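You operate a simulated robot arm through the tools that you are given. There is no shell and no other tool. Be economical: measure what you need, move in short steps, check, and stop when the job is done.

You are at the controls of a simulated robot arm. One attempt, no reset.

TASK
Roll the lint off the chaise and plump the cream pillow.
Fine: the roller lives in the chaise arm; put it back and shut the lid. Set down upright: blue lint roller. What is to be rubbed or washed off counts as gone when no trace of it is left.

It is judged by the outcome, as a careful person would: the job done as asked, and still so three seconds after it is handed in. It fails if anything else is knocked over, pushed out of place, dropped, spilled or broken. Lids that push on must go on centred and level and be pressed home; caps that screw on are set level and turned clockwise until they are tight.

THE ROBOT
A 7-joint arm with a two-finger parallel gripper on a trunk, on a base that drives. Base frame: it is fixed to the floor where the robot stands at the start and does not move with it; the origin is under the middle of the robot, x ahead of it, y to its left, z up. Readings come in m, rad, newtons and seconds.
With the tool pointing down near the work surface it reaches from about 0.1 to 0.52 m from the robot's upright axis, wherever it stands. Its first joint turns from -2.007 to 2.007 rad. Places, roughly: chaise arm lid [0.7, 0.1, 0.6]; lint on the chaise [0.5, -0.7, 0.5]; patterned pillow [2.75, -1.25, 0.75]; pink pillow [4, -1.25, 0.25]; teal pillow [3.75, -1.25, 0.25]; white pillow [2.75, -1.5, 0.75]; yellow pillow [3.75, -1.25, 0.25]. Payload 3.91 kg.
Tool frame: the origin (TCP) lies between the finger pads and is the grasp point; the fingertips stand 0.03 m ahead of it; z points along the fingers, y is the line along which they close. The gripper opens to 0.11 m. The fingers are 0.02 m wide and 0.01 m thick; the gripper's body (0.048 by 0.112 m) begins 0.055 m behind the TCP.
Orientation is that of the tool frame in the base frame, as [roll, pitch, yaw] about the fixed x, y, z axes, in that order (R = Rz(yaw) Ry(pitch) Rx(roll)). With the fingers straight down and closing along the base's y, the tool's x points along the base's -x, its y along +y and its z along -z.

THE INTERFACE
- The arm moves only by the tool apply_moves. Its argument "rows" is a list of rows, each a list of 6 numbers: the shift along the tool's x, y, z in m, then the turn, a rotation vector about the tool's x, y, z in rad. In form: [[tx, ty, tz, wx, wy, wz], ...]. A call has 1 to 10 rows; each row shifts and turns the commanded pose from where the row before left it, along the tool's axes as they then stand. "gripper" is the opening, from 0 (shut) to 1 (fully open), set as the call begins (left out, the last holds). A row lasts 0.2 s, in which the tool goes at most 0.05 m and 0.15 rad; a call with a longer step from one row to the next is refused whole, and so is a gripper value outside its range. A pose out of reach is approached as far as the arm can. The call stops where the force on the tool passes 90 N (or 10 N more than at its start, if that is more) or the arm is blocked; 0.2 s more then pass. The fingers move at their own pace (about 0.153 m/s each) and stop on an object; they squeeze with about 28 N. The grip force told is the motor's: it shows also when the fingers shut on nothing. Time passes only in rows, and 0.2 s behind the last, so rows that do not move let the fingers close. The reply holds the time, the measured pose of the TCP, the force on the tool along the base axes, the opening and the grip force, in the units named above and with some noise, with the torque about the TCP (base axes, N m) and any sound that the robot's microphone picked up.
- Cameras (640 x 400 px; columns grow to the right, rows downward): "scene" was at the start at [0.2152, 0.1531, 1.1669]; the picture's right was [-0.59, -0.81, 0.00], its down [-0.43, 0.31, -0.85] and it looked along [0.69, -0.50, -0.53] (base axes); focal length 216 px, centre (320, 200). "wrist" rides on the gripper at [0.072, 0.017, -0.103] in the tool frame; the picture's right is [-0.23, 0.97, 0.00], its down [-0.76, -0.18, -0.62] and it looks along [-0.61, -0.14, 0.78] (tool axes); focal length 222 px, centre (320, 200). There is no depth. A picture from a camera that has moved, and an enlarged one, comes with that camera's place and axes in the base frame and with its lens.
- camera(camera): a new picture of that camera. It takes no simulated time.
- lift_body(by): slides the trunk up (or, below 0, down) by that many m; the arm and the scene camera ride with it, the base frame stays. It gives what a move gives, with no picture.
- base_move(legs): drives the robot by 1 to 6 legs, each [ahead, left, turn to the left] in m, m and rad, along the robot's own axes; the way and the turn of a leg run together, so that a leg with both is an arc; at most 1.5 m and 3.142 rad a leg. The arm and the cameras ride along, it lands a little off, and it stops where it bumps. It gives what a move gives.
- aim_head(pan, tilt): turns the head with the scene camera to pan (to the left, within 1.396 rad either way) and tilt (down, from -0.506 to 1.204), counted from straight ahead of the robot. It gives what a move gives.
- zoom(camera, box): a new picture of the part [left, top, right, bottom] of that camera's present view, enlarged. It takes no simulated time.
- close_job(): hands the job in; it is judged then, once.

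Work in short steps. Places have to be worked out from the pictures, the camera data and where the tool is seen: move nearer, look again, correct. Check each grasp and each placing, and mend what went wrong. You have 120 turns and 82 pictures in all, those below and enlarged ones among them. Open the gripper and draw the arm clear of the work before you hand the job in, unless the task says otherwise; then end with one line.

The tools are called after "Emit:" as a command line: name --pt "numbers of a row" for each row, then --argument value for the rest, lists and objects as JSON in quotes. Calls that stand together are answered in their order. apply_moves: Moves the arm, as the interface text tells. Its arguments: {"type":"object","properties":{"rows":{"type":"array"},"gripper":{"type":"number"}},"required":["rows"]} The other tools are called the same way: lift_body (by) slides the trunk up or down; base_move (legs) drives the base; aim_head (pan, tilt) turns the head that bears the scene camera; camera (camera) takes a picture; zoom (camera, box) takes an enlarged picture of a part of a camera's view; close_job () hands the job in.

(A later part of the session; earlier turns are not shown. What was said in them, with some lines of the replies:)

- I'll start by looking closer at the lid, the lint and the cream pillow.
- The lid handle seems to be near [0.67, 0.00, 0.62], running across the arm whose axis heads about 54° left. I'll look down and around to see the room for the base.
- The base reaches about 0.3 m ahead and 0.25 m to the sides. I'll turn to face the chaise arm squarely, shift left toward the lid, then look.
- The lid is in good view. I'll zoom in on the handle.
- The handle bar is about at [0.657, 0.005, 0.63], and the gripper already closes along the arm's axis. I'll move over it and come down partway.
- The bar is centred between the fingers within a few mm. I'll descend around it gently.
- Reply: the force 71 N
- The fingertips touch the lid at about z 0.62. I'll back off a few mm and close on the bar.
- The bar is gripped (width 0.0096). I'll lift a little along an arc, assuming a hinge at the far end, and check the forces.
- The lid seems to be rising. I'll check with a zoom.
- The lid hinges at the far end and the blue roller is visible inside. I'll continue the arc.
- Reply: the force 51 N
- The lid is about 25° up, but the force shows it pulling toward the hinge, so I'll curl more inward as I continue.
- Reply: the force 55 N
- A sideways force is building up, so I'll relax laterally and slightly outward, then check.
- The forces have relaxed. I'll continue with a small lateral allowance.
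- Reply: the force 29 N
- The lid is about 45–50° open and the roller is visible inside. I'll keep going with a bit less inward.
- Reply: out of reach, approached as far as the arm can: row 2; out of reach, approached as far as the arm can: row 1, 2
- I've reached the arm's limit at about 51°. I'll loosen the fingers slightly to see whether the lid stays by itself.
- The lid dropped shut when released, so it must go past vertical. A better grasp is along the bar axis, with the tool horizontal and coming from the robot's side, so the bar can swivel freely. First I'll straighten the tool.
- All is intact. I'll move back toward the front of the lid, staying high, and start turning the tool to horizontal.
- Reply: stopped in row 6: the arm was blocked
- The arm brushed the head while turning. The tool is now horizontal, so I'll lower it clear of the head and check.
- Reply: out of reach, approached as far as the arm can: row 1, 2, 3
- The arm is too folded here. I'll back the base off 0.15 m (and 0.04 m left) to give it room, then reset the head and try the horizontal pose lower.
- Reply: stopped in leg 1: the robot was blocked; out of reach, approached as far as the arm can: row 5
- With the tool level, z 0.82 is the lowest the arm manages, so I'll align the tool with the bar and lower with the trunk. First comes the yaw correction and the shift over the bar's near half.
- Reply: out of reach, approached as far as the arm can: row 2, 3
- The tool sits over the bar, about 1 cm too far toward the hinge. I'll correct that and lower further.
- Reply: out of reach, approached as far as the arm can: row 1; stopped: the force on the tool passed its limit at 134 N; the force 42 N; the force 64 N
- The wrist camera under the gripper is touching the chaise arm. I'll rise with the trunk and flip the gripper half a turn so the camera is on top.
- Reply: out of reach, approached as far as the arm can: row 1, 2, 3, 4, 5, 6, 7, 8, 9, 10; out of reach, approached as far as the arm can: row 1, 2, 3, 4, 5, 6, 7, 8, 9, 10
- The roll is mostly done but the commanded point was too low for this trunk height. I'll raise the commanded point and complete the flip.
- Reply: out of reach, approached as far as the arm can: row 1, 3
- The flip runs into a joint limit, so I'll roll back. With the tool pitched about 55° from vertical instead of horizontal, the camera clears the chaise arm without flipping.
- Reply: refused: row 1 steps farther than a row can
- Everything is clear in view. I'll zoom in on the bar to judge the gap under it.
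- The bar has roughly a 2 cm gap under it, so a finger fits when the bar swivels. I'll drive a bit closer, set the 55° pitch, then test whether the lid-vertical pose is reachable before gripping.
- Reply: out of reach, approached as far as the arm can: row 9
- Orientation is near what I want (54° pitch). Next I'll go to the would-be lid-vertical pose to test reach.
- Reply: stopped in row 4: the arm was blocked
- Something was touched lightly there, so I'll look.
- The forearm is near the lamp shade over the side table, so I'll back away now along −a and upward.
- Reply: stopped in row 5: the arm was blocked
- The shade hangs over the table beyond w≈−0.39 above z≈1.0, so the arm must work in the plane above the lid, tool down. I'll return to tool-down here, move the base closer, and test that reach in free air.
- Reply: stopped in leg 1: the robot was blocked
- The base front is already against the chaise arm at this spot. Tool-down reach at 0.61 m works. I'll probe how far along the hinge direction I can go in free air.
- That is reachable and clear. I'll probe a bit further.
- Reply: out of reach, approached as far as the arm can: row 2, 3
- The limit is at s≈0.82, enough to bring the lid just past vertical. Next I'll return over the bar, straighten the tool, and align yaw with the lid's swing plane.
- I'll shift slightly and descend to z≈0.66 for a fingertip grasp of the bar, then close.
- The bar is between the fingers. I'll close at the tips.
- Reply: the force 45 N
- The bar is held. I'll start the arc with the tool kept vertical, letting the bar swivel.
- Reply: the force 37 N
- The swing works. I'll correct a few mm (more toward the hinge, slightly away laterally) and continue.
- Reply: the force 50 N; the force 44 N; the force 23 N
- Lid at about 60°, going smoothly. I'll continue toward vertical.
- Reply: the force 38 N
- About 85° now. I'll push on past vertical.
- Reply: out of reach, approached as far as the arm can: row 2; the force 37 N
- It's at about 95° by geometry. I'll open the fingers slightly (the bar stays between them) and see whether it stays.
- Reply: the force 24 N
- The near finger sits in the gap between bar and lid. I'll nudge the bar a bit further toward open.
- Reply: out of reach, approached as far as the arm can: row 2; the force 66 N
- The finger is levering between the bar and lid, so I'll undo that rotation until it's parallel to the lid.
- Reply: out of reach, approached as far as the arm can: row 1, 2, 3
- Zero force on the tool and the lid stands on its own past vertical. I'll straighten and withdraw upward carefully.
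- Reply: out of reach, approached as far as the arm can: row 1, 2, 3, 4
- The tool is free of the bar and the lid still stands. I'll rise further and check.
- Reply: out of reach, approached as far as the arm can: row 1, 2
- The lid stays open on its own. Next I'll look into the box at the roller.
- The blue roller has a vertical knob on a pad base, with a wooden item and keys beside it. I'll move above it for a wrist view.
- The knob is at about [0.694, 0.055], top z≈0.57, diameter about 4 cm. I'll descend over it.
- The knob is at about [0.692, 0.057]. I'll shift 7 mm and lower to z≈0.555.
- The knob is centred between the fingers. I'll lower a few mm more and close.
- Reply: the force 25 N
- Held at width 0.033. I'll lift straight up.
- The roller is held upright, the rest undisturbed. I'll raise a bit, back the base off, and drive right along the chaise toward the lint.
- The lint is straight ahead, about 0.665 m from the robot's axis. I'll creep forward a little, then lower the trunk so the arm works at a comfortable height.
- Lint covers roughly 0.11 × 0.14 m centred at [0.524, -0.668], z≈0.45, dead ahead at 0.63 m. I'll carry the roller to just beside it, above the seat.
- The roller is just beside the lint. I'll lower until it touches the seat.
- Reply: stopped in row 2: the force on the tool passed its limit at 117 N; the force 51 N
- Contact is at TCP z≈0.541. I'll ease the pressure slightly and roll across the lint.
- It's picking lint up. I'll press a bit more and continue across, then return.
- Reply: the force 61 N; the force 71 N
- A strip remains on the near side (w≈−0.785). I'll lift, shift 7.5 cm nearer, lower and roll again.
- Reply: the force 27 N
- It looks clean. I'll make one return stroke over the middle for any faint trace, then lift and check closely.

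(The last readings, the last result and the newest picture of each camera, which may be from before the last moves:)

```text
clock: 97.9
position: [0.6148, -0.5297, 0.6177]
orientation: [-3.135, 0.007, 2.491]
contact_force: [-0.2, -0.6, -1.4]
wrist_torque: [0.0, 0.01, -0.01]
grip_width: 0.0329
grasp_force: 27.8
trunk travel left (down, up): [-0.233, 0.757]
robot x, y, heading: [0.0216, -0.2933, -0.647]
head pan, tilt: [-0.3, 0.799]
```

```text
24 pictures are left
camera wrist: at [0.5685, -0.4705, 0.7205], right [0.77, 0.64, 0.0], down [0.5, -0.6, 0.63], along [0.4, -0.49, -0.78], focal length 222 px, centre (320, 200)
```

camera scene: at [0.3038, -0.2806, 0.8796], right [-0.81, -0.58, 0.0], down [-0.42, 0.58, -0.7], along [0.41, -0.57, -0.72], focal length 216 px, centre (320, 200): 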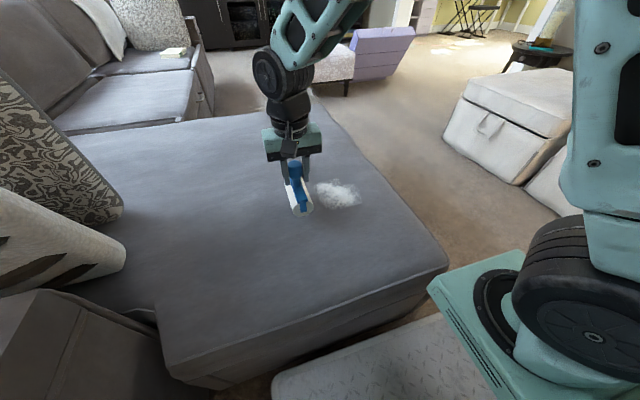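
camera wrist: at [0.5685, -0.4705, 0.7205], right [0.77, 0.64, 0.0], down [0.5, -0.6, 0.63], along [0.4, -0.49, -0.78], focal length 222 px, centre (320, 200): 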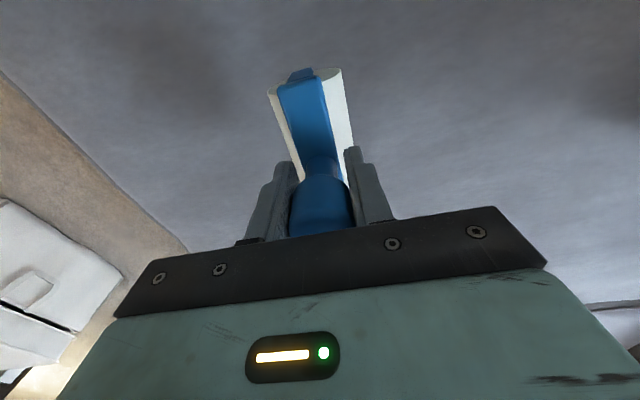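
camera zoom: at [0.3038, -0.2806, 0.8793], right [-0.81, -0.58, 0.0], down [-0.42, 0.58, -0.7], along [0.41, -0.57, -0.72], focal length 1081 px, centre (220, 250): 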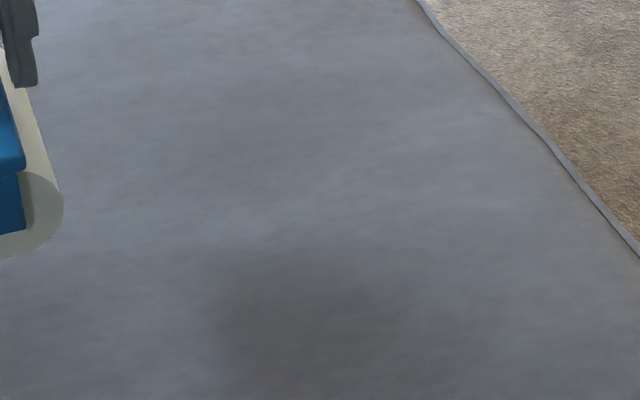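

The lint is gone without trace. I'll raise and retract the roller and drive back to the box.

Emit:
apply_moves --pt "0.01 0 -0.045 0 0 0" --pt "0.04 0 -0.02 0 0 0" --pt "0.045 0 0 0 0 0" --pt "0.045 0 0 0 0 0" --pt "0.045 0 0 0 0 0" --pt "0.045 0 0 0 0 0" --pt "0.045 0 0 0 0 0"

Emit:
lift_body --by 0.25

Emit:
base_move --legs '[[-0.15, 0, 0.02], [0, 0.445, 0], [0.055, 0, 0]]'

Emit:
aim_head --pan 0.3 --tilt 0.9

Emit:
camera --camera "scene"

```text
clock: 99.5
position: [0.3944, -0.3623, 0.679]
orientation: [-3.135, 0.011, 2.491]
contact_force: [-0.1, 0.3, -1.7]
wrist_torque: [-0.01, 0.0, 0.02]
grip_width: 0.0327
grasp_force: 27.5
trunk travel left (down, up): [-0.233, 0.757]
robot x, y, heading: [0.021, -0.2964, -0.648]
head pan, tilt: [-0.3, 0.799]
```

```text
clock: 102.1
position: [0.3959, -0.3629, 0.928]
orientation: [-3.137, 0.011, 2.49]
contact_force: [-0.3, 0.1, -1.6]
wrist_torque: [-0.02, -0.01, -0.02]
grip_width: 0.0326
grasp_force: 27.7
trunk travel left (down, up): [-0.483, 0.507]
robot x, y, heading: [0.0193, -0.2956, -0.645]
head pan, tilt: [-0.3, 0.799]
```

```text
clock: 106.3
position: [0.5814, 0.0605, 0.9292]
orientation: [-3.139, 0.011, 2.502]
contact_force: [0.4, -0.2, -0.7]
wrist_torque: [0.02, 0.01, -0.02]
grip_width: 0.033
grasp_force: 27.7
trunk travel left (down, up): [-0.483, 0.507]
robot x, y, heading: [0.202, 0.1222, -0.639]
head pan, tilt: [-0.3, 0.799]
```

```text
clock: 107.3
position: [0.5806, 0.0592, 0.929]
orientation: [-3.137, 0.01, 2.504]
contact_force: [-0.2, 0.4, -1.7]
wrist_torque: [0.02, 0.01, 0.0]
grip_width: 0.0326
grasp_force: 28.0
trunk travel left (down, up): [-0.483, 0.507]
robot x, y, heading: [0.2058, 0.1261, -0.637]
head pan, tilt: [0.3, 0.901]
```

```text
23 pictures are left
camera scene: at [0.5113, 0.1809, 1.1217], right [-0.33, -0.94, 0.0], down [-0.74, 0.26, -0.62], along [0.59, -0.21, -0.78], focal length 216 px, centre (320, 200)
```

scene: 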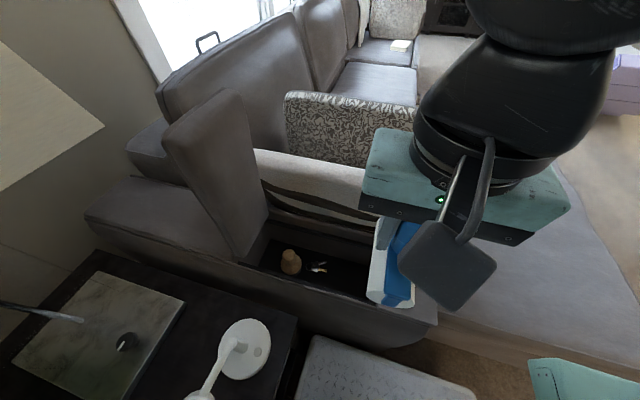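

Lid still open. I'll move over the roller's original spot and lower partway.

Emit:
apply_moves --pt "-0.03 0.0217 0 0 0 0" --pt "-0.03 0.0217 0 0 0 0" --pt "-0.029 0.0217 0 0 0 0" --pt "0 0 0.045 0 0 0" --pt "0 0 0.045 0 0 0" --pt "0 0 0.045 0 0 0" --pt "0 0 0.045 0 0 0"

Emit:
camera --camera "wrist"

```text
clock: 108.9
position: [0.695, 0.0564, 0.7514]
orientation: [-3.136, 0.011, 2.502]
contact_force: [-1.4, 0.0, -1.2]
wrist_torque: [-0.05, 0.01, 0.0]
grip_width: 0.0328
grasp_force: 27.6
trunk travel left (down, up): [-0.483, 0.507]
robot x, y, heading: [0.1984, 0.1235, -0.636]
head pan, tilt: [0.3, 0.901]
```

```text
22 pictures are left
camera wrist: at [0.6478, 0.1154, 0.8554], right [0.76, 0.65, 0.0], down [0.5, -0.59, 0.63], along [0.41, -0.48, -0.78], focal length 222 px, centre (320, 200)
```

wrist: 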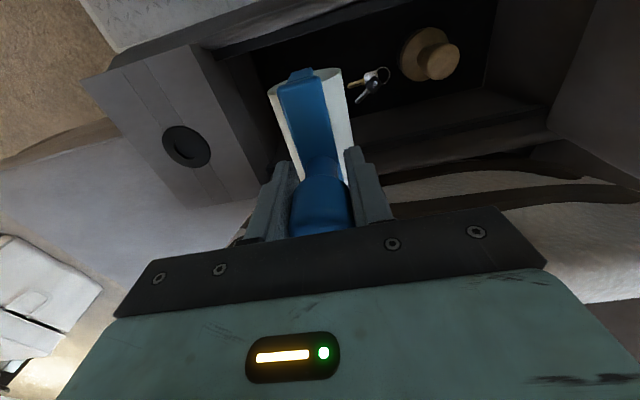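

Aligned within 5 mm. I'll correct and lower gently to the floor of the box.

Emit:
apply_moves --pt "0.0045 -0.001 0.04 0 0 0" --pt "0 0 0.045 0 -0.005 0" --pt "0 0 0.045 0 -0.005 0" --pt "0 0 0.045 0 0 0" --pt "0 0 0.015 0 0 0" --pt "0 0 0.006 0 0 0"

```text
clock: 110.3
position: [0.6905, 0.0556, 0.5533]
orientation: [-3.135, 0.021, 2.504]
contact_force: [0.1, 0.5, -0.7]
wrist_torque: [-0.01, 0.01, -0.01]
grip_width: 0.033
grasp_force: 27.7
trunk travel left (down, up): [-0.483, 0.507]
robot x, y, heading: [0.2073, 0.1268, -0.636]
head pan, tilt: [0.3, 0.901]
```

Emit:
apply_moves --pt "0 0 0.002 0 0.02 0" --pt "0 0 0.003 0 0 0" --pt "0 0 0.002 0 0 0"

```text
clock: 111.1
position: [0.6894, 0.0545, 0.5457]
orientation: [-3.138, -0.001, 2.505]
contact_force: [-0.7, 0.7, -1.1]
wrist_torque: [-0.01, 0.02, 0.0]
grip_width: 0.0327
grasp_force: 28.1
trunk travel left (down, up): [-0.483, 0.507]
robot x, y, heading: [0.2021, 0.1232, -0.635]
head pan, tilt: [0.3, 0.901]
```

No contact yet; a bit lower.

Emit:
apply_moves --pt "0 0 0.003 0 0 0" --pt "0 0 0.003 0 0 0" --pt "0 0 0.003 0 0 0"

```text
clock: 111.9
position: [0.6889, 0.0574, 0.5385]
orientation: [-3.136, 0.0, 2.503]
contact_force: [0.1, -0.6, -1.2]
wrist_torque: [0.0, 0.02, 0.01]
grip_width: 0.033
grasp_force: 27.6
trunk travel left (down, up): [-0.483, 0.507]
robot x, y, heading: [0.2026, 0.1213, -0.63]
head pan, tilt: [0.3, 0.901]
```

Emit:
apply_moves --pt "0 0 0.003 0 0 0" --pt "0 0 0.003 0 0 0"

Emit:
camera --camera "wrist"

```text
clock: 112.7
position: [0.6889, 0.0573, 0.5371]
orientation: [-3.139, -0.001, 2.503]
contact_force: [-14.3, -5.6, 60.4]
wrist_torque: [-0.25, 0.31, -0.06]
grip_width: 0.0328
grasp_force: 28.5
trunk travel left (down, up): [-0.483, 0.507]
robot x, y, heading: [0.2038, 0.1204, -0.638]
head pan, tilt: [0.3, 0.901]
stopped in row 2: the force on the tool passed its limit at 94 N (the readings are from after the stop); the commanded pose is now the measured one
```

```text
21 pictures are left
camera wrist: at [0.6424, 0.1151, 0.6408], right [0.76, 0.65, 0.0], down [0.51, -0.59, 0.62], along [0.4, -0.48, -0.78], focal length 222 px, centre (320, 200)
```

wrist: 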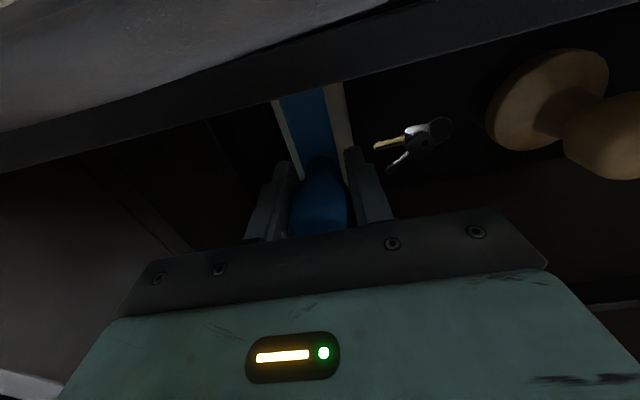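

The roller rests on the floor. I'll ease 2 mm, open, and rise.

Emit:
apply_moves --pt "0 0 -0.003 0 0 0"

Emit:
apply_moves --pt "0 0 0 0 0 0" --pt "0 0 0 0 0 0" --pt "0 0 -0.02 0 0 0" --pt "0 0 -0.04 0 0 0" --pt "0 0 -0.045 0 0 0" --pt "0 0 -0.045 0 0 0" --pt "0 0 -0.045 0 0 0" --pt "0 0 -0.045 0 0 0" --pt "0 0 -0.045 0 0 0" --gripper 0.65

Emit:
zoom --camera "scene" --box '[140, 80, 440, 330]'

```text
clock: 113.1
position: [0.6901, 0.0575, 0.5359]
orientation: [-3.137, 0.001, 2.505]
contact_force: [-14.4, -3.1, 40.9]
wrist_torque: [-0.06, 0.09, -0.04]
grip_width: 0.0328
grasp_force: 27.8
trunk travel left (down, up): [-0.483, 0.507]
robot x, y, heading: [0.2014, 0.1244, -0.634]
head pan, tilt: [0.3, 0.901]
```

```text
clock: 115.1
position: [0.6891, 0.0611, 0.8227]
orientation: [-3.137, -0.001, 2.503]
contact_force: [0.1, 0.1, -0.3]
wrist_torque: [0.02, 0.0, 0.0]
grip_width: 0.0714
grasp_force: 0.0
trunk travel left (down, up): [-0.483, 0.507]
robot x, y, heading: [0.2048, 0.125, -0.633]
head pan, tilt: [0.3, 0.901]
```

```text
1.60 times, centred on (290, 205) of scene
camera zoom: at [0.5113, 0.181, 1.1215], right [-0.33, -0.94, 0.0], down [-0.74, 0.26, -0.62], along [0.59, -0.2, -0.78], focal length 346 px, centre (368, 192)
```

zoom: 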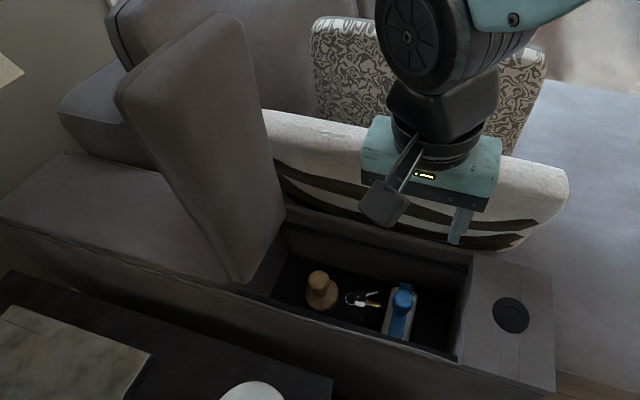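

The roller stands upright in its place. To shut the lid I'll rise, open fully, and straddle the standing lid's top edge from above.

Emit:
apply_moves --pt "0 0 -0.048 0 0 0" --pt "0 0 -0.048 0 0 0" --pt "0 0 -0.048 0 0 0" --pt "0 0 -0.048 0 0 0" --pt "0 0.03 -0.04 0 0 0" --pt "0 0.048 0 0 0 0" --pt "0 0.048 0 0 0 0" --pt "-0.003 0.048 0 0 0 0" --pt "-0.003 0.048 0 0 0 0" --pt "0 0.048 0 0 0 0" --gripper 1

Emit:
camera --camera "wrist"

```text
clock: 117.3
position: [0.8347, 0.2588, 1.0362]
orientation: [-3.134, -0.002, 2.505]
contact_force: [0.6, 0.6, -0.7]
wrist_torque: [-0.06, 0.08, 0.02]
grip_width: 0.11
grasp_force: 0.0
out of reach, approached as far as the arm can: row 10
trunk travel left (down, up): [-0.483, 0.507]
robot x, y, heading: [0.2028, 0.1257, -0.631]
head pan, tilt: [0.3, 0.901]
```

```text
19 pictures are left
camera wrist: at [0.788, 0.3175, 1.1406], right [0.76, 0.65, -0.01], down [0.51, -0.59, 0.62], along [0.4, -0.48, -0.78], focal length 222 px, centre (320, 200)
```

wrist: 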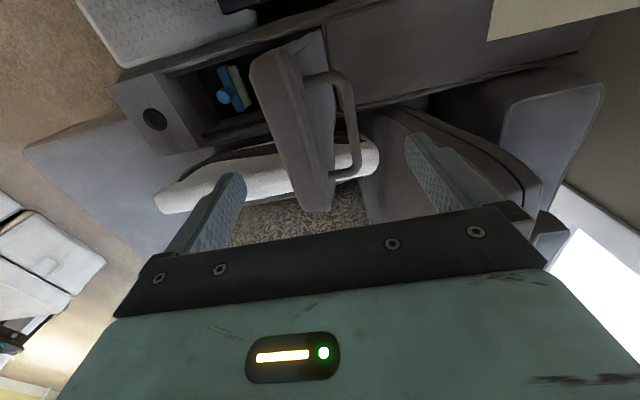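

The lid's top edge and bar lie between the open fingers. I'll lower to straddle them.

Emit:
apply_moves --pt "0 0.0 0.035 0 0 0" --pt "0 0 0.03 0 0 0" --pt "0 0 0.02 0 0 0"

Emit:
camera --camera "wrist"

```text
clock: 118.1
position: [0.8342, 0.2582, 0.9553]
orientation: [-3.137, 0.0, 2.502]
contact_force: [-0.3, -0.4, 0.1]
wrist_torque: [-0.01, 0.01, -0.02]
grip_width: 0.1097
grasp_force: 0.1
trunk travel left (down, up): [-0.483, 0.507]
robot x, y, heading: [0.2054, 0.124, -0.637]
head pan, tilt: [0.3, 0.901]
```

```text
18 pictures are left
camera wrist: at [0.7876, 0.3158, 1.0596], right [0.76, 0.65, 0.0], down [0.51, -0.59, 0.62], along [0.4, -0.48, -0.78], focal length 222 px, centre (320, 200)
```

wrist: 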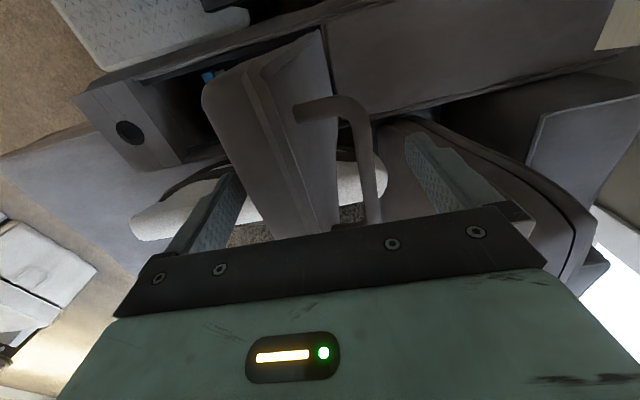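

Straddled. I'll draw the lid forward so it tips onto the front finger, and lower it along the arc to about 45°.

Emit:
apply_moves --pt "0 -0.03 0.005 0 0 0" --pt "0 -0.022 0.02 0 0 0" --pt "0 -0.022 0.025 0 0 0"

Emit:
camera --camera "wrist"

```text
clock: 118.9
position: [0.7935, 0.1997, 0.9068]
orientation: [3.139, 0.003, 2.503]
contact_force: [-2.3, -3.4, 23.6]
wrist_torque: [0.75, 0.19, 0.09]
grip_width: 0.1101
grasp_force: 0.0
trunk travel left (down, up): [-0.483, 0.507]
robot x, y, heading: [0.2042, 0.1244, -0.636]
head pan, tilt: [0.3, 0.901]
```

```text
17 pictures are left
camera wrist: at [0.745, 0.2573, 1.0119], right [0.76, 0.65, 0.0], down [0.5, -0.6, 0.62], along [0.41, -0.48, -0.78], focal length 222 px, centre (320, 200)
```

wrist: 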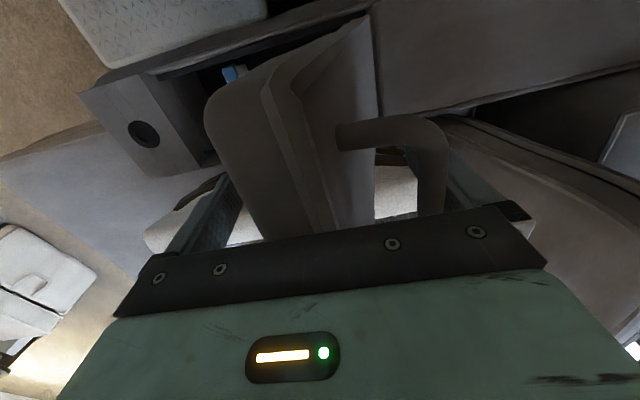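

The palm presses on the lid's top edge. I'll raise a bit and pull further forward.

Emit:
apply_moves --pt "0 0 -0.02 0 0 0" --pt "0 -0.03 -0.005 0 0 0" --pt "0 -0.03 0 0 0 0" --pt "0 -0.03 0 0 0 0"

Emit:
camera --camera "scene"

```text
clock: 119.9
position: [0.7369, 0.1266, 0.9326]
orientation: [-3.137, 0.0, 2.506]
contact_force: [-0.2, 0.0, 0.5]
wrist_torque: [-0.02, 0.02, 0.01]
grip_width: 0.1101
grasp_force: 0.0
trunk travel left (down, up): [-0.483, 0.507]
robot x, y, heading: [0.2019, 0.1264, -0.633]
head pan, tilt: [0.3, 0.901]
```

```text
16 pictures are left
camera scene: at [0.5113, 0.1812, 1.1216], right [-0.33, -0.94, 0.0], down [-0.74, 0.26, -0.62], along [0.59, -0.2, -0.78], focal length 216 px, centre (320, 200)
```

scene: 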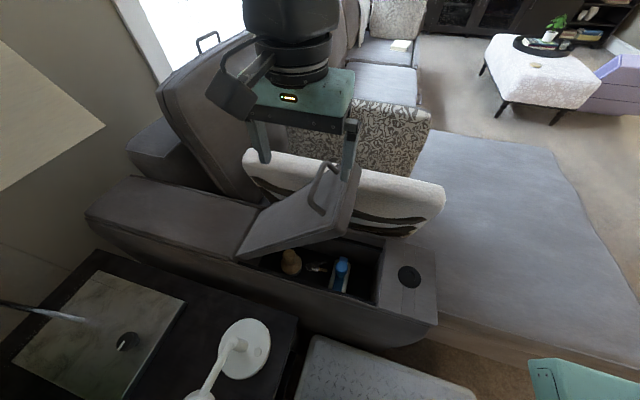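

The lid has tipped and is coming down. I'll wait a moment and check that it's shut.

Emit:
apply_moves --pt "0 0 -0.02 0 0 0" --pt "0 0 0 0 0 0" --pt "0 0 0 0 0 0"

Emit:
zoom --camera "scene" --box '[160, 120, 460, 330]'

```text
clock: 120.7
position: [0.7372, 0.1268, 0.9504]
orientation: [-3.138, -0.001, 2.504]
contact_force: [-0.8, 0.2, 0.1]
wrist_torque: [0.0, -0.01, -0.01]
grip_width: 0.11
grasp_force: 0.1
trunk travel left (down, up): [-0.483, 0.507]
robot x, y, heading: [0.2041, 0.1224, -0.633]
head pan, tilt: [0.3, 0.901]
```

```text
1.90 times, centred on (310, 225) of scene
camera zoom: at [0.5111, 0.1809, 1.1217], right [-0.33, -0.94, 0.0], down [-0.74, 0.26, -0.62], along [0.59, -0.2, -0.78], focal length 412 px, centre (339, 152)
```

zoom: 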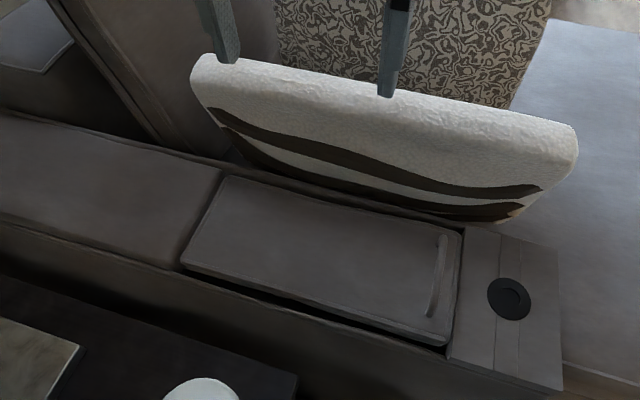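

The lid is shut as before. Next is the cream pillow (top edge near z≈0.76, running parallel to the arm). I'll turn the gripper 90° so it closes across the pillow's thickness.

Emit:
apply_moves --pt "0 0 0 0 0 0.15" --pt "0 0 0 0 0 0.15" --pt "0 0 0 0 0 0.15" --pt "0 0 0 0 0 0.15" --pt "0 0 0 0 0 0.15" --pt "0 0 0 0 0 0.15" --pt "0 0 0 0 0 0.15" --pt "0 0 0 0 0 0.15" --pt "0 0 0 0 0 0.15" --pt "0 0 0 0 0 0.15"

Emit:
apply_moves --pt "0 0 0 0 0 0.07" --pt "-0.028 0.036 0 0 0 0" --pt "-0.028 0.036 0 0 0 0" --pt "-0.028 0.036 0 0 0 0" --pt "0 0.036 0 0 0 0"

Emit:
camera --camera "wrist"

Emit:
camera --camera "scene"

```text
clock: 122.9
position: [0.737, 0.1251, 0.9514]
orientation: [-3.141, 0.003, 1.001]
contact_force: [0.5, -0.1, -0.2]
wrist_torque: [-0.02, -0.01, -0.03]
grip_width: 0.1102
grasp_force: 0.1
trunk travel left (down, up): [-0.483, 0.507]
robot x, y, heading: [0.2035, 0.1234, -0.635]
head pan, tilt: [0.3, 0.901]
```

```text
clock: 124.1
position: [0.8047, -0.0305, 0.9484]
orientation: [-3.14, 0.005, 0.934]
contact_force: [-0.2, 0.0, 0.7]
wrist_torque: [0.0, -0.01, -0.01]
grip_width: 0.1099
grasp_force: 0.0
trunk travel left (down, up): [-0.483, 0.507]
robot x, y, heading: [0.2017, 0.1238, -0.635]
head pan, tilt: [0.3, 0.901]
```

```text
14 pictures are left
camera wrist: at [0.8616, 0.0179, 1.053], right [0.65, -0.76, 0.0], down [-0.59, -0.5, 0.63], along [-0.48, -0.41, -0.78], focal length 222 px, centre (320, 200)
```

wrist: 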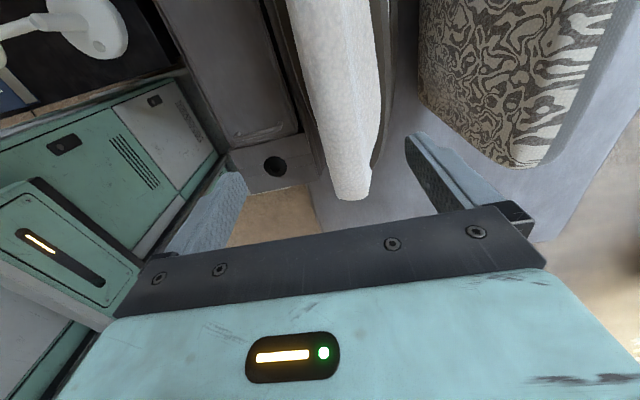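

```text
13 pictures are left
camera scene: at [0.5109, 0.1811, 1.1217], right [-0.33, -0.94, 0.0], down [-0.74, 0.26, -0.62], along [0.59, -0.2, -0.78], focal length 216 px, centre (320, 200)
```

scene: 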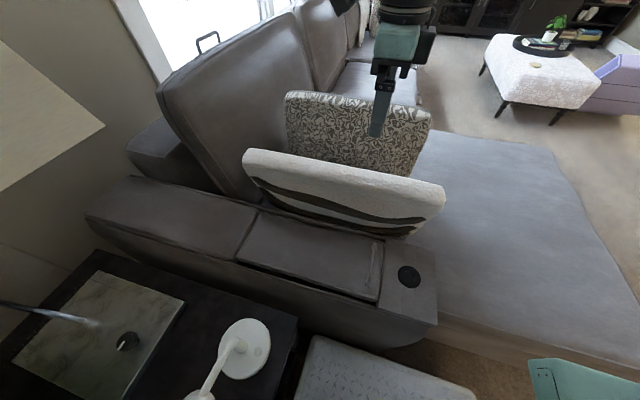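

The pillow ridge lies between the fingers, centred about 2 cm farther. I'll shift and lower with the trunk until the fingertips straddle the top edge.

Emit:
apply_moves --pt "0 0.02 0 0 0 0"

Emit:
lift_body --by -0.16

Emit:
camera --camera "wrist"

```text
clock: 124.5
position: [0.8189, -0.0424, 0.9509]
orientation: [3.142, 0.006, 0.932]
contact_force: [-0.1, 0.6, 0.4]
wrist_torque: [-0.02, -0.04, 0.02]
grip_width: 0.11
grasp_force: 0.0
trunk travel left (down, up): [-0.483, 0.507]
robot x, y, heading: [0.2021, 0.1266, -0.635]
head pan, tilt: [0.3, 0.901]
```

```text
clock: 126.3
position: [0.8186, -0.0422, 0.7914]
orientation: [3.139, 0.005, 0.934]
contact_force: [-0.1, 0.1, 0.8]
wrist_torque: [0.03, 0.01, 0.0]
grip_width: 0.11
grasp_force: 0.0
trunk travel left (down, up): [-0.323, 0.667]
robot x, y, heading: [0.2064, 0.1245, -0.638]
head pan, tilt: [0.3, 0.901]
```

```text
12 pictures are left
camera wrist: at [0.8769, 0.0071, 0.8948], right [0.65, -0.76, 0.0], down [-0.59, -0.5, 0.63], along [-0.48, -0.41, -0.78], focal length 222 px, centre (320, 200)
```

wrist: 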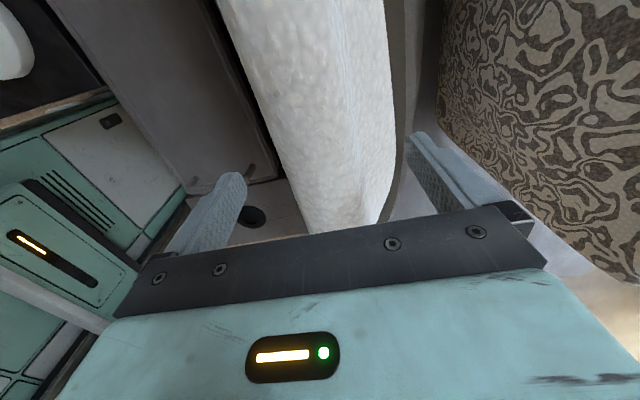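

Pillow well between the fingers. I'll lower 5 cm more and squeeze.

Emit:
lift_body --by -0.05

Emit:
apply_moves --pt "0 0 0 0 0 0" --pt "0 0 0 0 0 0" --pt "0 0 0 0 0 0" --pt "0 0 0 0 0 0" --gripper 0

Emit:
camera --camera "wrist"

```text
clock: 127.2
position: [0.8183, -0.0416, 0.7417]
orientation: [-3.141, 0.004, 0.935]
contact_force: [-0.2, -0.5, 3.9]
wrist_torque: [-0.11, -0.17, 0.02]
grip_width: 0.1101
grasp_force: 0.0
trunk travel left (down, up): [-0.273, 0.717]
robot x, y, heading: [0.2025, 0.1263, -0.635]
head pan, tilt: [0.3, 0.901]
```

```text
clock: 128.2
position: [0.823, -0.0453, 0.7447]
orientation: [3.126, -0.003, 0.933]
contact_force: [27.7, -27.0, 40.2]
wrist_torque: [-2.16, -2.67, 0.41]
grip_width: 0.0826
grasp_force: 28.2
trunk travel left (down, up): [-0.273, 0.717]
robot x, y, heading: [0.2008, 0.1238, -0.642]
head pan, tilt: [0.3, 0.901]
```

```text
11 pictures are left
camera wrist: at [0.8788, 0.0042, 0.8495], right [0.65, -0.76, 0.02], down [-0.61, -0.5, 0.62], along [-0.46, -0.41, -0.79], focal length 222 px, centre (320, 200)
```

wrist: 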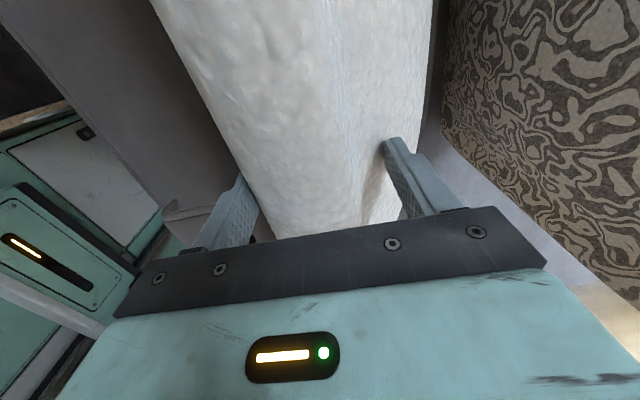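

The squeeze registers at 0.083 m. I'll release and squeeze again a few times, watching whether its thickness changes.

Emit:
apply_moves --pt "0 0 0 0 0 0" --pt "0 0 0 0 0 0" --gripper 1

Emit:
apply_moves --pt "0 0 0 0 0 0" --pt "0 0 0 0 0 0" --pt "0 0 0 0 0 0" --gripper 0

Emit:
apply_moves --pt "0 0 0 0 0 0" --pt "0 0 0 0 0 0" --gripper 1

Emit:
zoom --camera "scene" --box '[200, 60, 480, 260]'

```text
clock: 128.8
position: [0.8184, -0.0409, 0.7443]
orientation: [3.139, 0.002, 0.935]
contact_force: [-5.3, -8.2, 41.7]
wrist_torque: [-1.65, -1.61, -0.58]
grip_width: 0.1098
grasp_force: 0.0
trunk travel left (down, up): [-0.273, 0.717]
robot x, y, heading: [0.2042, 0.127, -0.633]
head pan, tilt: [0.3, 0.901]
```

```text
clock: 129.7
position: [0.823, -0.0452, 0.7436]
orientation: [3.126, -0.001, 0.932]
contact_force: [34.3, -23.3, 32.0]
wrist_torque: [-2.03, -2.5, 0.29]
grip_width: 0.0836
grasp_force: 27.7
trunk travel left (down, up): [-0.273, 0.717]
robot x, y, heading: [0.2042, 0.1234, -0.637]
head pan, tilt: [0.3, 0.901]
```

```text
clock: 130.2
position: [0.8176, -0.0402, 0.7431]
orientation: [3.139, 0.0, 0.936]
contact_force: [-3.2, -3.6, 39.7]
wrist_torque: [-1.56, -1.6, -0.4]
grip_width: 0.11
grasp_force: 0.1
trunk travel left (down, up): [-0.273, 0.717]
robot x, y, heading: [0.2004, 0.122, -0.635]
head pan, tilt: [0.3, 0.901]
```

```text
2.00 times, centred on (340, 160) of scene
camera zoom: at [0.5098, 0.1813, 0.9121], right [-0.33, -0.94, 0.0], down [-0.74, 0.26, -0.62], along [0.59, -0.2, -0.78], focal length 432 px, centre (280, 280)
```

zoom: 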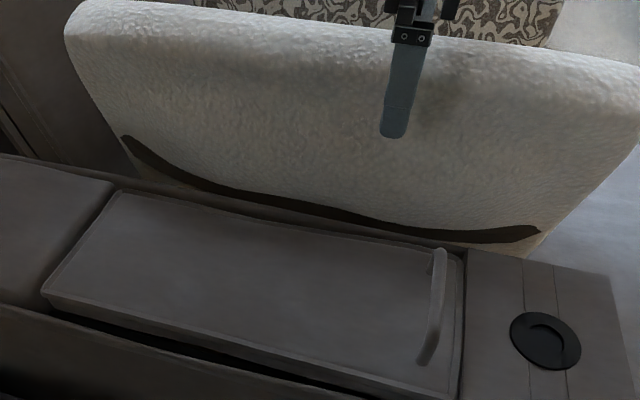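

The pillow appears fuller and taller (it's pressing up on the palm). I'll raise clear and compare from the earlier viewpoint.

Emit:
lift_body --by 0.21

Emit:
camera --camera "scene"

```text
clock: 132.5
position: [0.8184, -0.0423, 0.9517]
orientation: [3.141, 0.002, 0.932]
contact_force: [-0.7, -1.3, -0.1]
wrist_torque: [0.02, -0.03, 0.01]
grip_width: 0.1099
grasp_force: 0.1
trunk travel left (down, up): [-0.483, 0.507]
robot x, y, heading: [0.1996, 0.1229, -0.637]
head pan, tilt: [0.3, 0.901]
```

```text
9 pictures are left
camera scene: at [0.5111, 0.1809, 1.1216], right [-0.33, -0.94, 0.0], down [-0.74, 0.26, -0.62], along [0.59, -0.2, -0.78], focal length 216 px, centre (320, 200)
```

scene: 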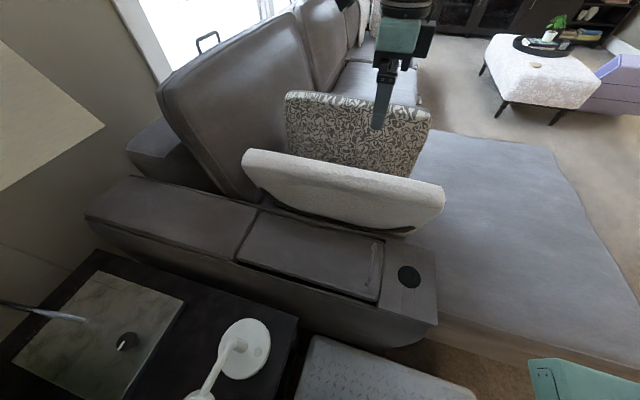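

The dark creases have largely vanished with squeezing; one remains low. I'll zoom in to confirm.

Emit:
zoom --camera "scene" --box '[230, 130, 460, 250]'

```text
2.78 times, centred on (345, 190) of scene
camera zoom: at [0.5111, 0.1809, 1.1216], right [-0.33, -0.94, 0.0], down [-0.74, 0.26, -0.62], along [0.59, -0.2, -0.78], focal length 602 px, centre (250, 228)
```

zoom: 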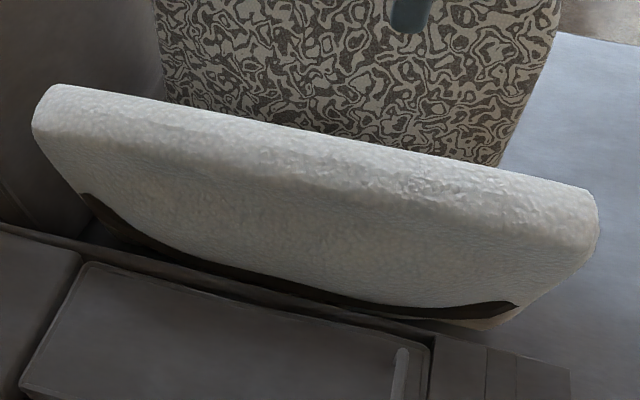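

One crease remains. I'll go back down (slightly higher than before) and squeeze three more times.

Emit:
lift_body --by -0.2

Emit:
apply_moves --pt "0 0 0 0 0 0" --pt "0 0 0 0 0 0" --pt "0 0 0 0 0 0" --pt "0 0 0 0 0 0" --gripper 0

Emit:
apply_moves --pt "0 0 0 0 0 0" --pt "0 0 0 0 0 0" --pt "0 0 0 0 0 0" --gripper 1

Emit:
zoom --camera "scene" --box '[200, 60, 480, 260]'

```text
clock: 134.7
position: [0.8188, -0.0419, 0.7501]
orientation: [3.141, 0.003, 0.933]
contact_force: [-0.7, 0.4, 0.6]
wrist_torque: [0.01, 0.0, 0.01]
grip_width: 0.1098
grasp_force: 0.1
trunk travel left (down, up): [-0.283, 0.707]
robot x, y, heading: [0.2024, 0.128, -0.639]
head pan, tilt: [0.3, 0.901]
```

```text
clock: 135.7
position: [0.8197, -0.0416, 0.7515]
orientation: [3.14, 0.004, 0.934]
contact_force: [5.0, -2.0, 12.1]
wrist_torque: [-1.51, -1.83, 0.51]
grip_width: 0.067
grasp_force: 27.8
trunk travel left (down, up): [-0.283, 0.707]
robot x, y, heading: [0.1992, 0.1232, -0.635]
head pan, tilt: [0.3, 0.901]
```

```text
clock: 136.5
position: [0.8182, -0.0415, 0.7509]
orientation: [-3.14, 0.005, 0.933]
contact_force: [-0.3, 0.1, -0.4]
wrist_torque: [0.01, 0.02, 0.0]
grip_width: 0.1101
grasp_force: 0.1
trunk travel left (down, up): [-0.283, 0.707]
robot x, y, heading: [0.2074, 0.1253, -0.636]
head pan, tilt: [0.3, 0.901]
```

```text
2.00 times, centred on (340, 160) of scene
camera zoom: at [0.5111, 0.1809, 0.9216], right [-0.33, -0.94, 0.0], down [-0.74, 0.26, -0.62], along [0.59, -0.2, -0.78], focal length 432 px, centre (280, 280)
```

zoom: 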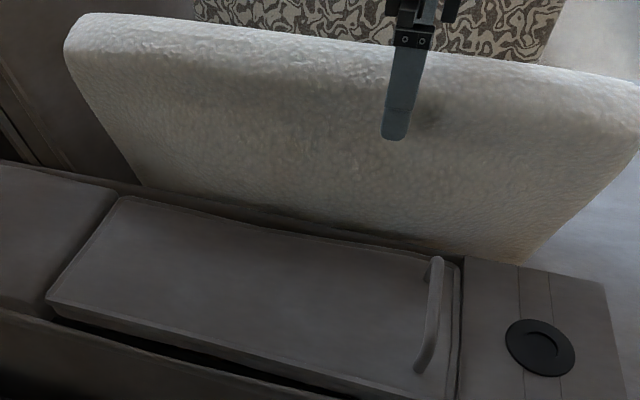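

The last crease is gone. One more gentle squeeze for good measure, then I'll rise and retract.

Emit:
apply_moves --pt "0 0 0 0 0 0" --pt "0 0 0 0 0 0" --pt "0 0 0 0 0 0" --pt "0 0 0 0 0 0" --gripper 0

Emit:
apply_moves --pt "0 0 0 0 0 0" --pt "0 0 0 0 0 0" --pt "0 0 0 0 0 0" --gripper 1

Emit:
lift_body --by 0.25

Emit:
base_move --legs '[[-0.15, -0.05, 0]]'

Emit:
camera --camera "scene"

```text
clock: 137.5
position: [0.8194, -0.0435, 0.7527]
orientation: [3.139, 0.004, 0.934]
contact_force: [4.0, -2.0, 12.3]
wrist_torque: [-1.47, -1.83, 0.52]
grip_width: 0.0673
grasp_force: 28.0
trunk travel left (down, up): [-0.283, 0.707]
robot x, y, heading: [0.2034, 0.1232, -0.635]
head pan, tilt: [0.3, 0.901]
```

```text
clock: 138.3
position: [0.8192, -0.0426, 0.7504]
orientation: [3.141, 0.006, 0.933]
contact_force: [0.2, -0.4, 0.0]
wrist_torque: [0.01, -0.01, 0.01]
grip_width: 0.1101
grasp_force: 0.0
trunk travel left (down, up): [-0.283, 0.707]
robot x, y, heading: [0.2019, 0.1259, -0.632]
head pan, tilt: [0.3, 0.901]
```

```text
clock: 140.8
position: [0.8181, -0.0431, 1.001]
orientation: [3.14, 0.003, 0.933]
contact_force: [-0.3, -0.3, 0.2]
wrist_torque: [0.01, 0.03, -0.02]
grip_width: 0.11
grasp_force: 0.1
trunk travel left (down, up): [-0.533, 0.457]
robot x, y, heading: [0.2063, 0.1203, -0.634]
head pan, tilt: [0.3, 0.901]
```

```text
clock: 142.3
position: [0.6689, 0.0058, 1.0007]
orientation: [3.14, 0.004, 0.933]
contact_force: [0.3, 0.4, 0.6]
wrist_torque: [0.0, 0.0, 0.02]
grip_width: 0.1099
grasp_force: 0.1
trunk travel left (down, up): [-0.533, 0.457]
robot x, y, heading: [0.0516, 0.1759, -0.637]
head pan, tilt: [0.3, 0.901]
```

```text
6 pictures are left
camera scene: at [0.3614, 0.2295, 1.1717], right [-0.33, -0.94, 0.0], down [-0.74, 0.26, -0.62], along [0.59, -0.21, -0.78], focal length 216 px, centre (320, 200)
```

scene: 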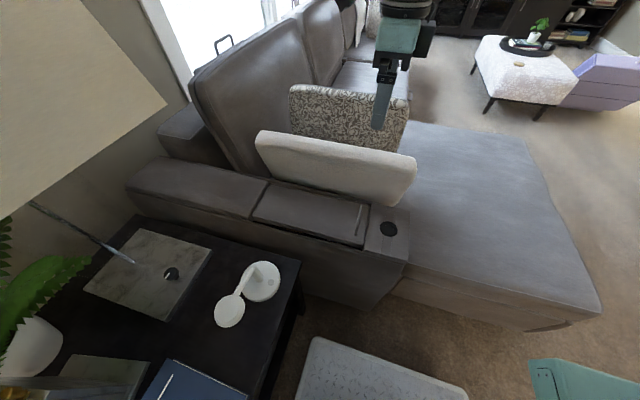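

The pillow is crease-free, the seat is clean, the lid is shut with the roller inside, everything else is in place, and the arm is clear with the gripper open. I'll hand it in.

Emit:
close_job

```text
The job is handed in.
```

The chaise is free of lint and the cream pillow is plumped with no creases left. The blue roller is back upright in the chaise arm and the lid is shut.
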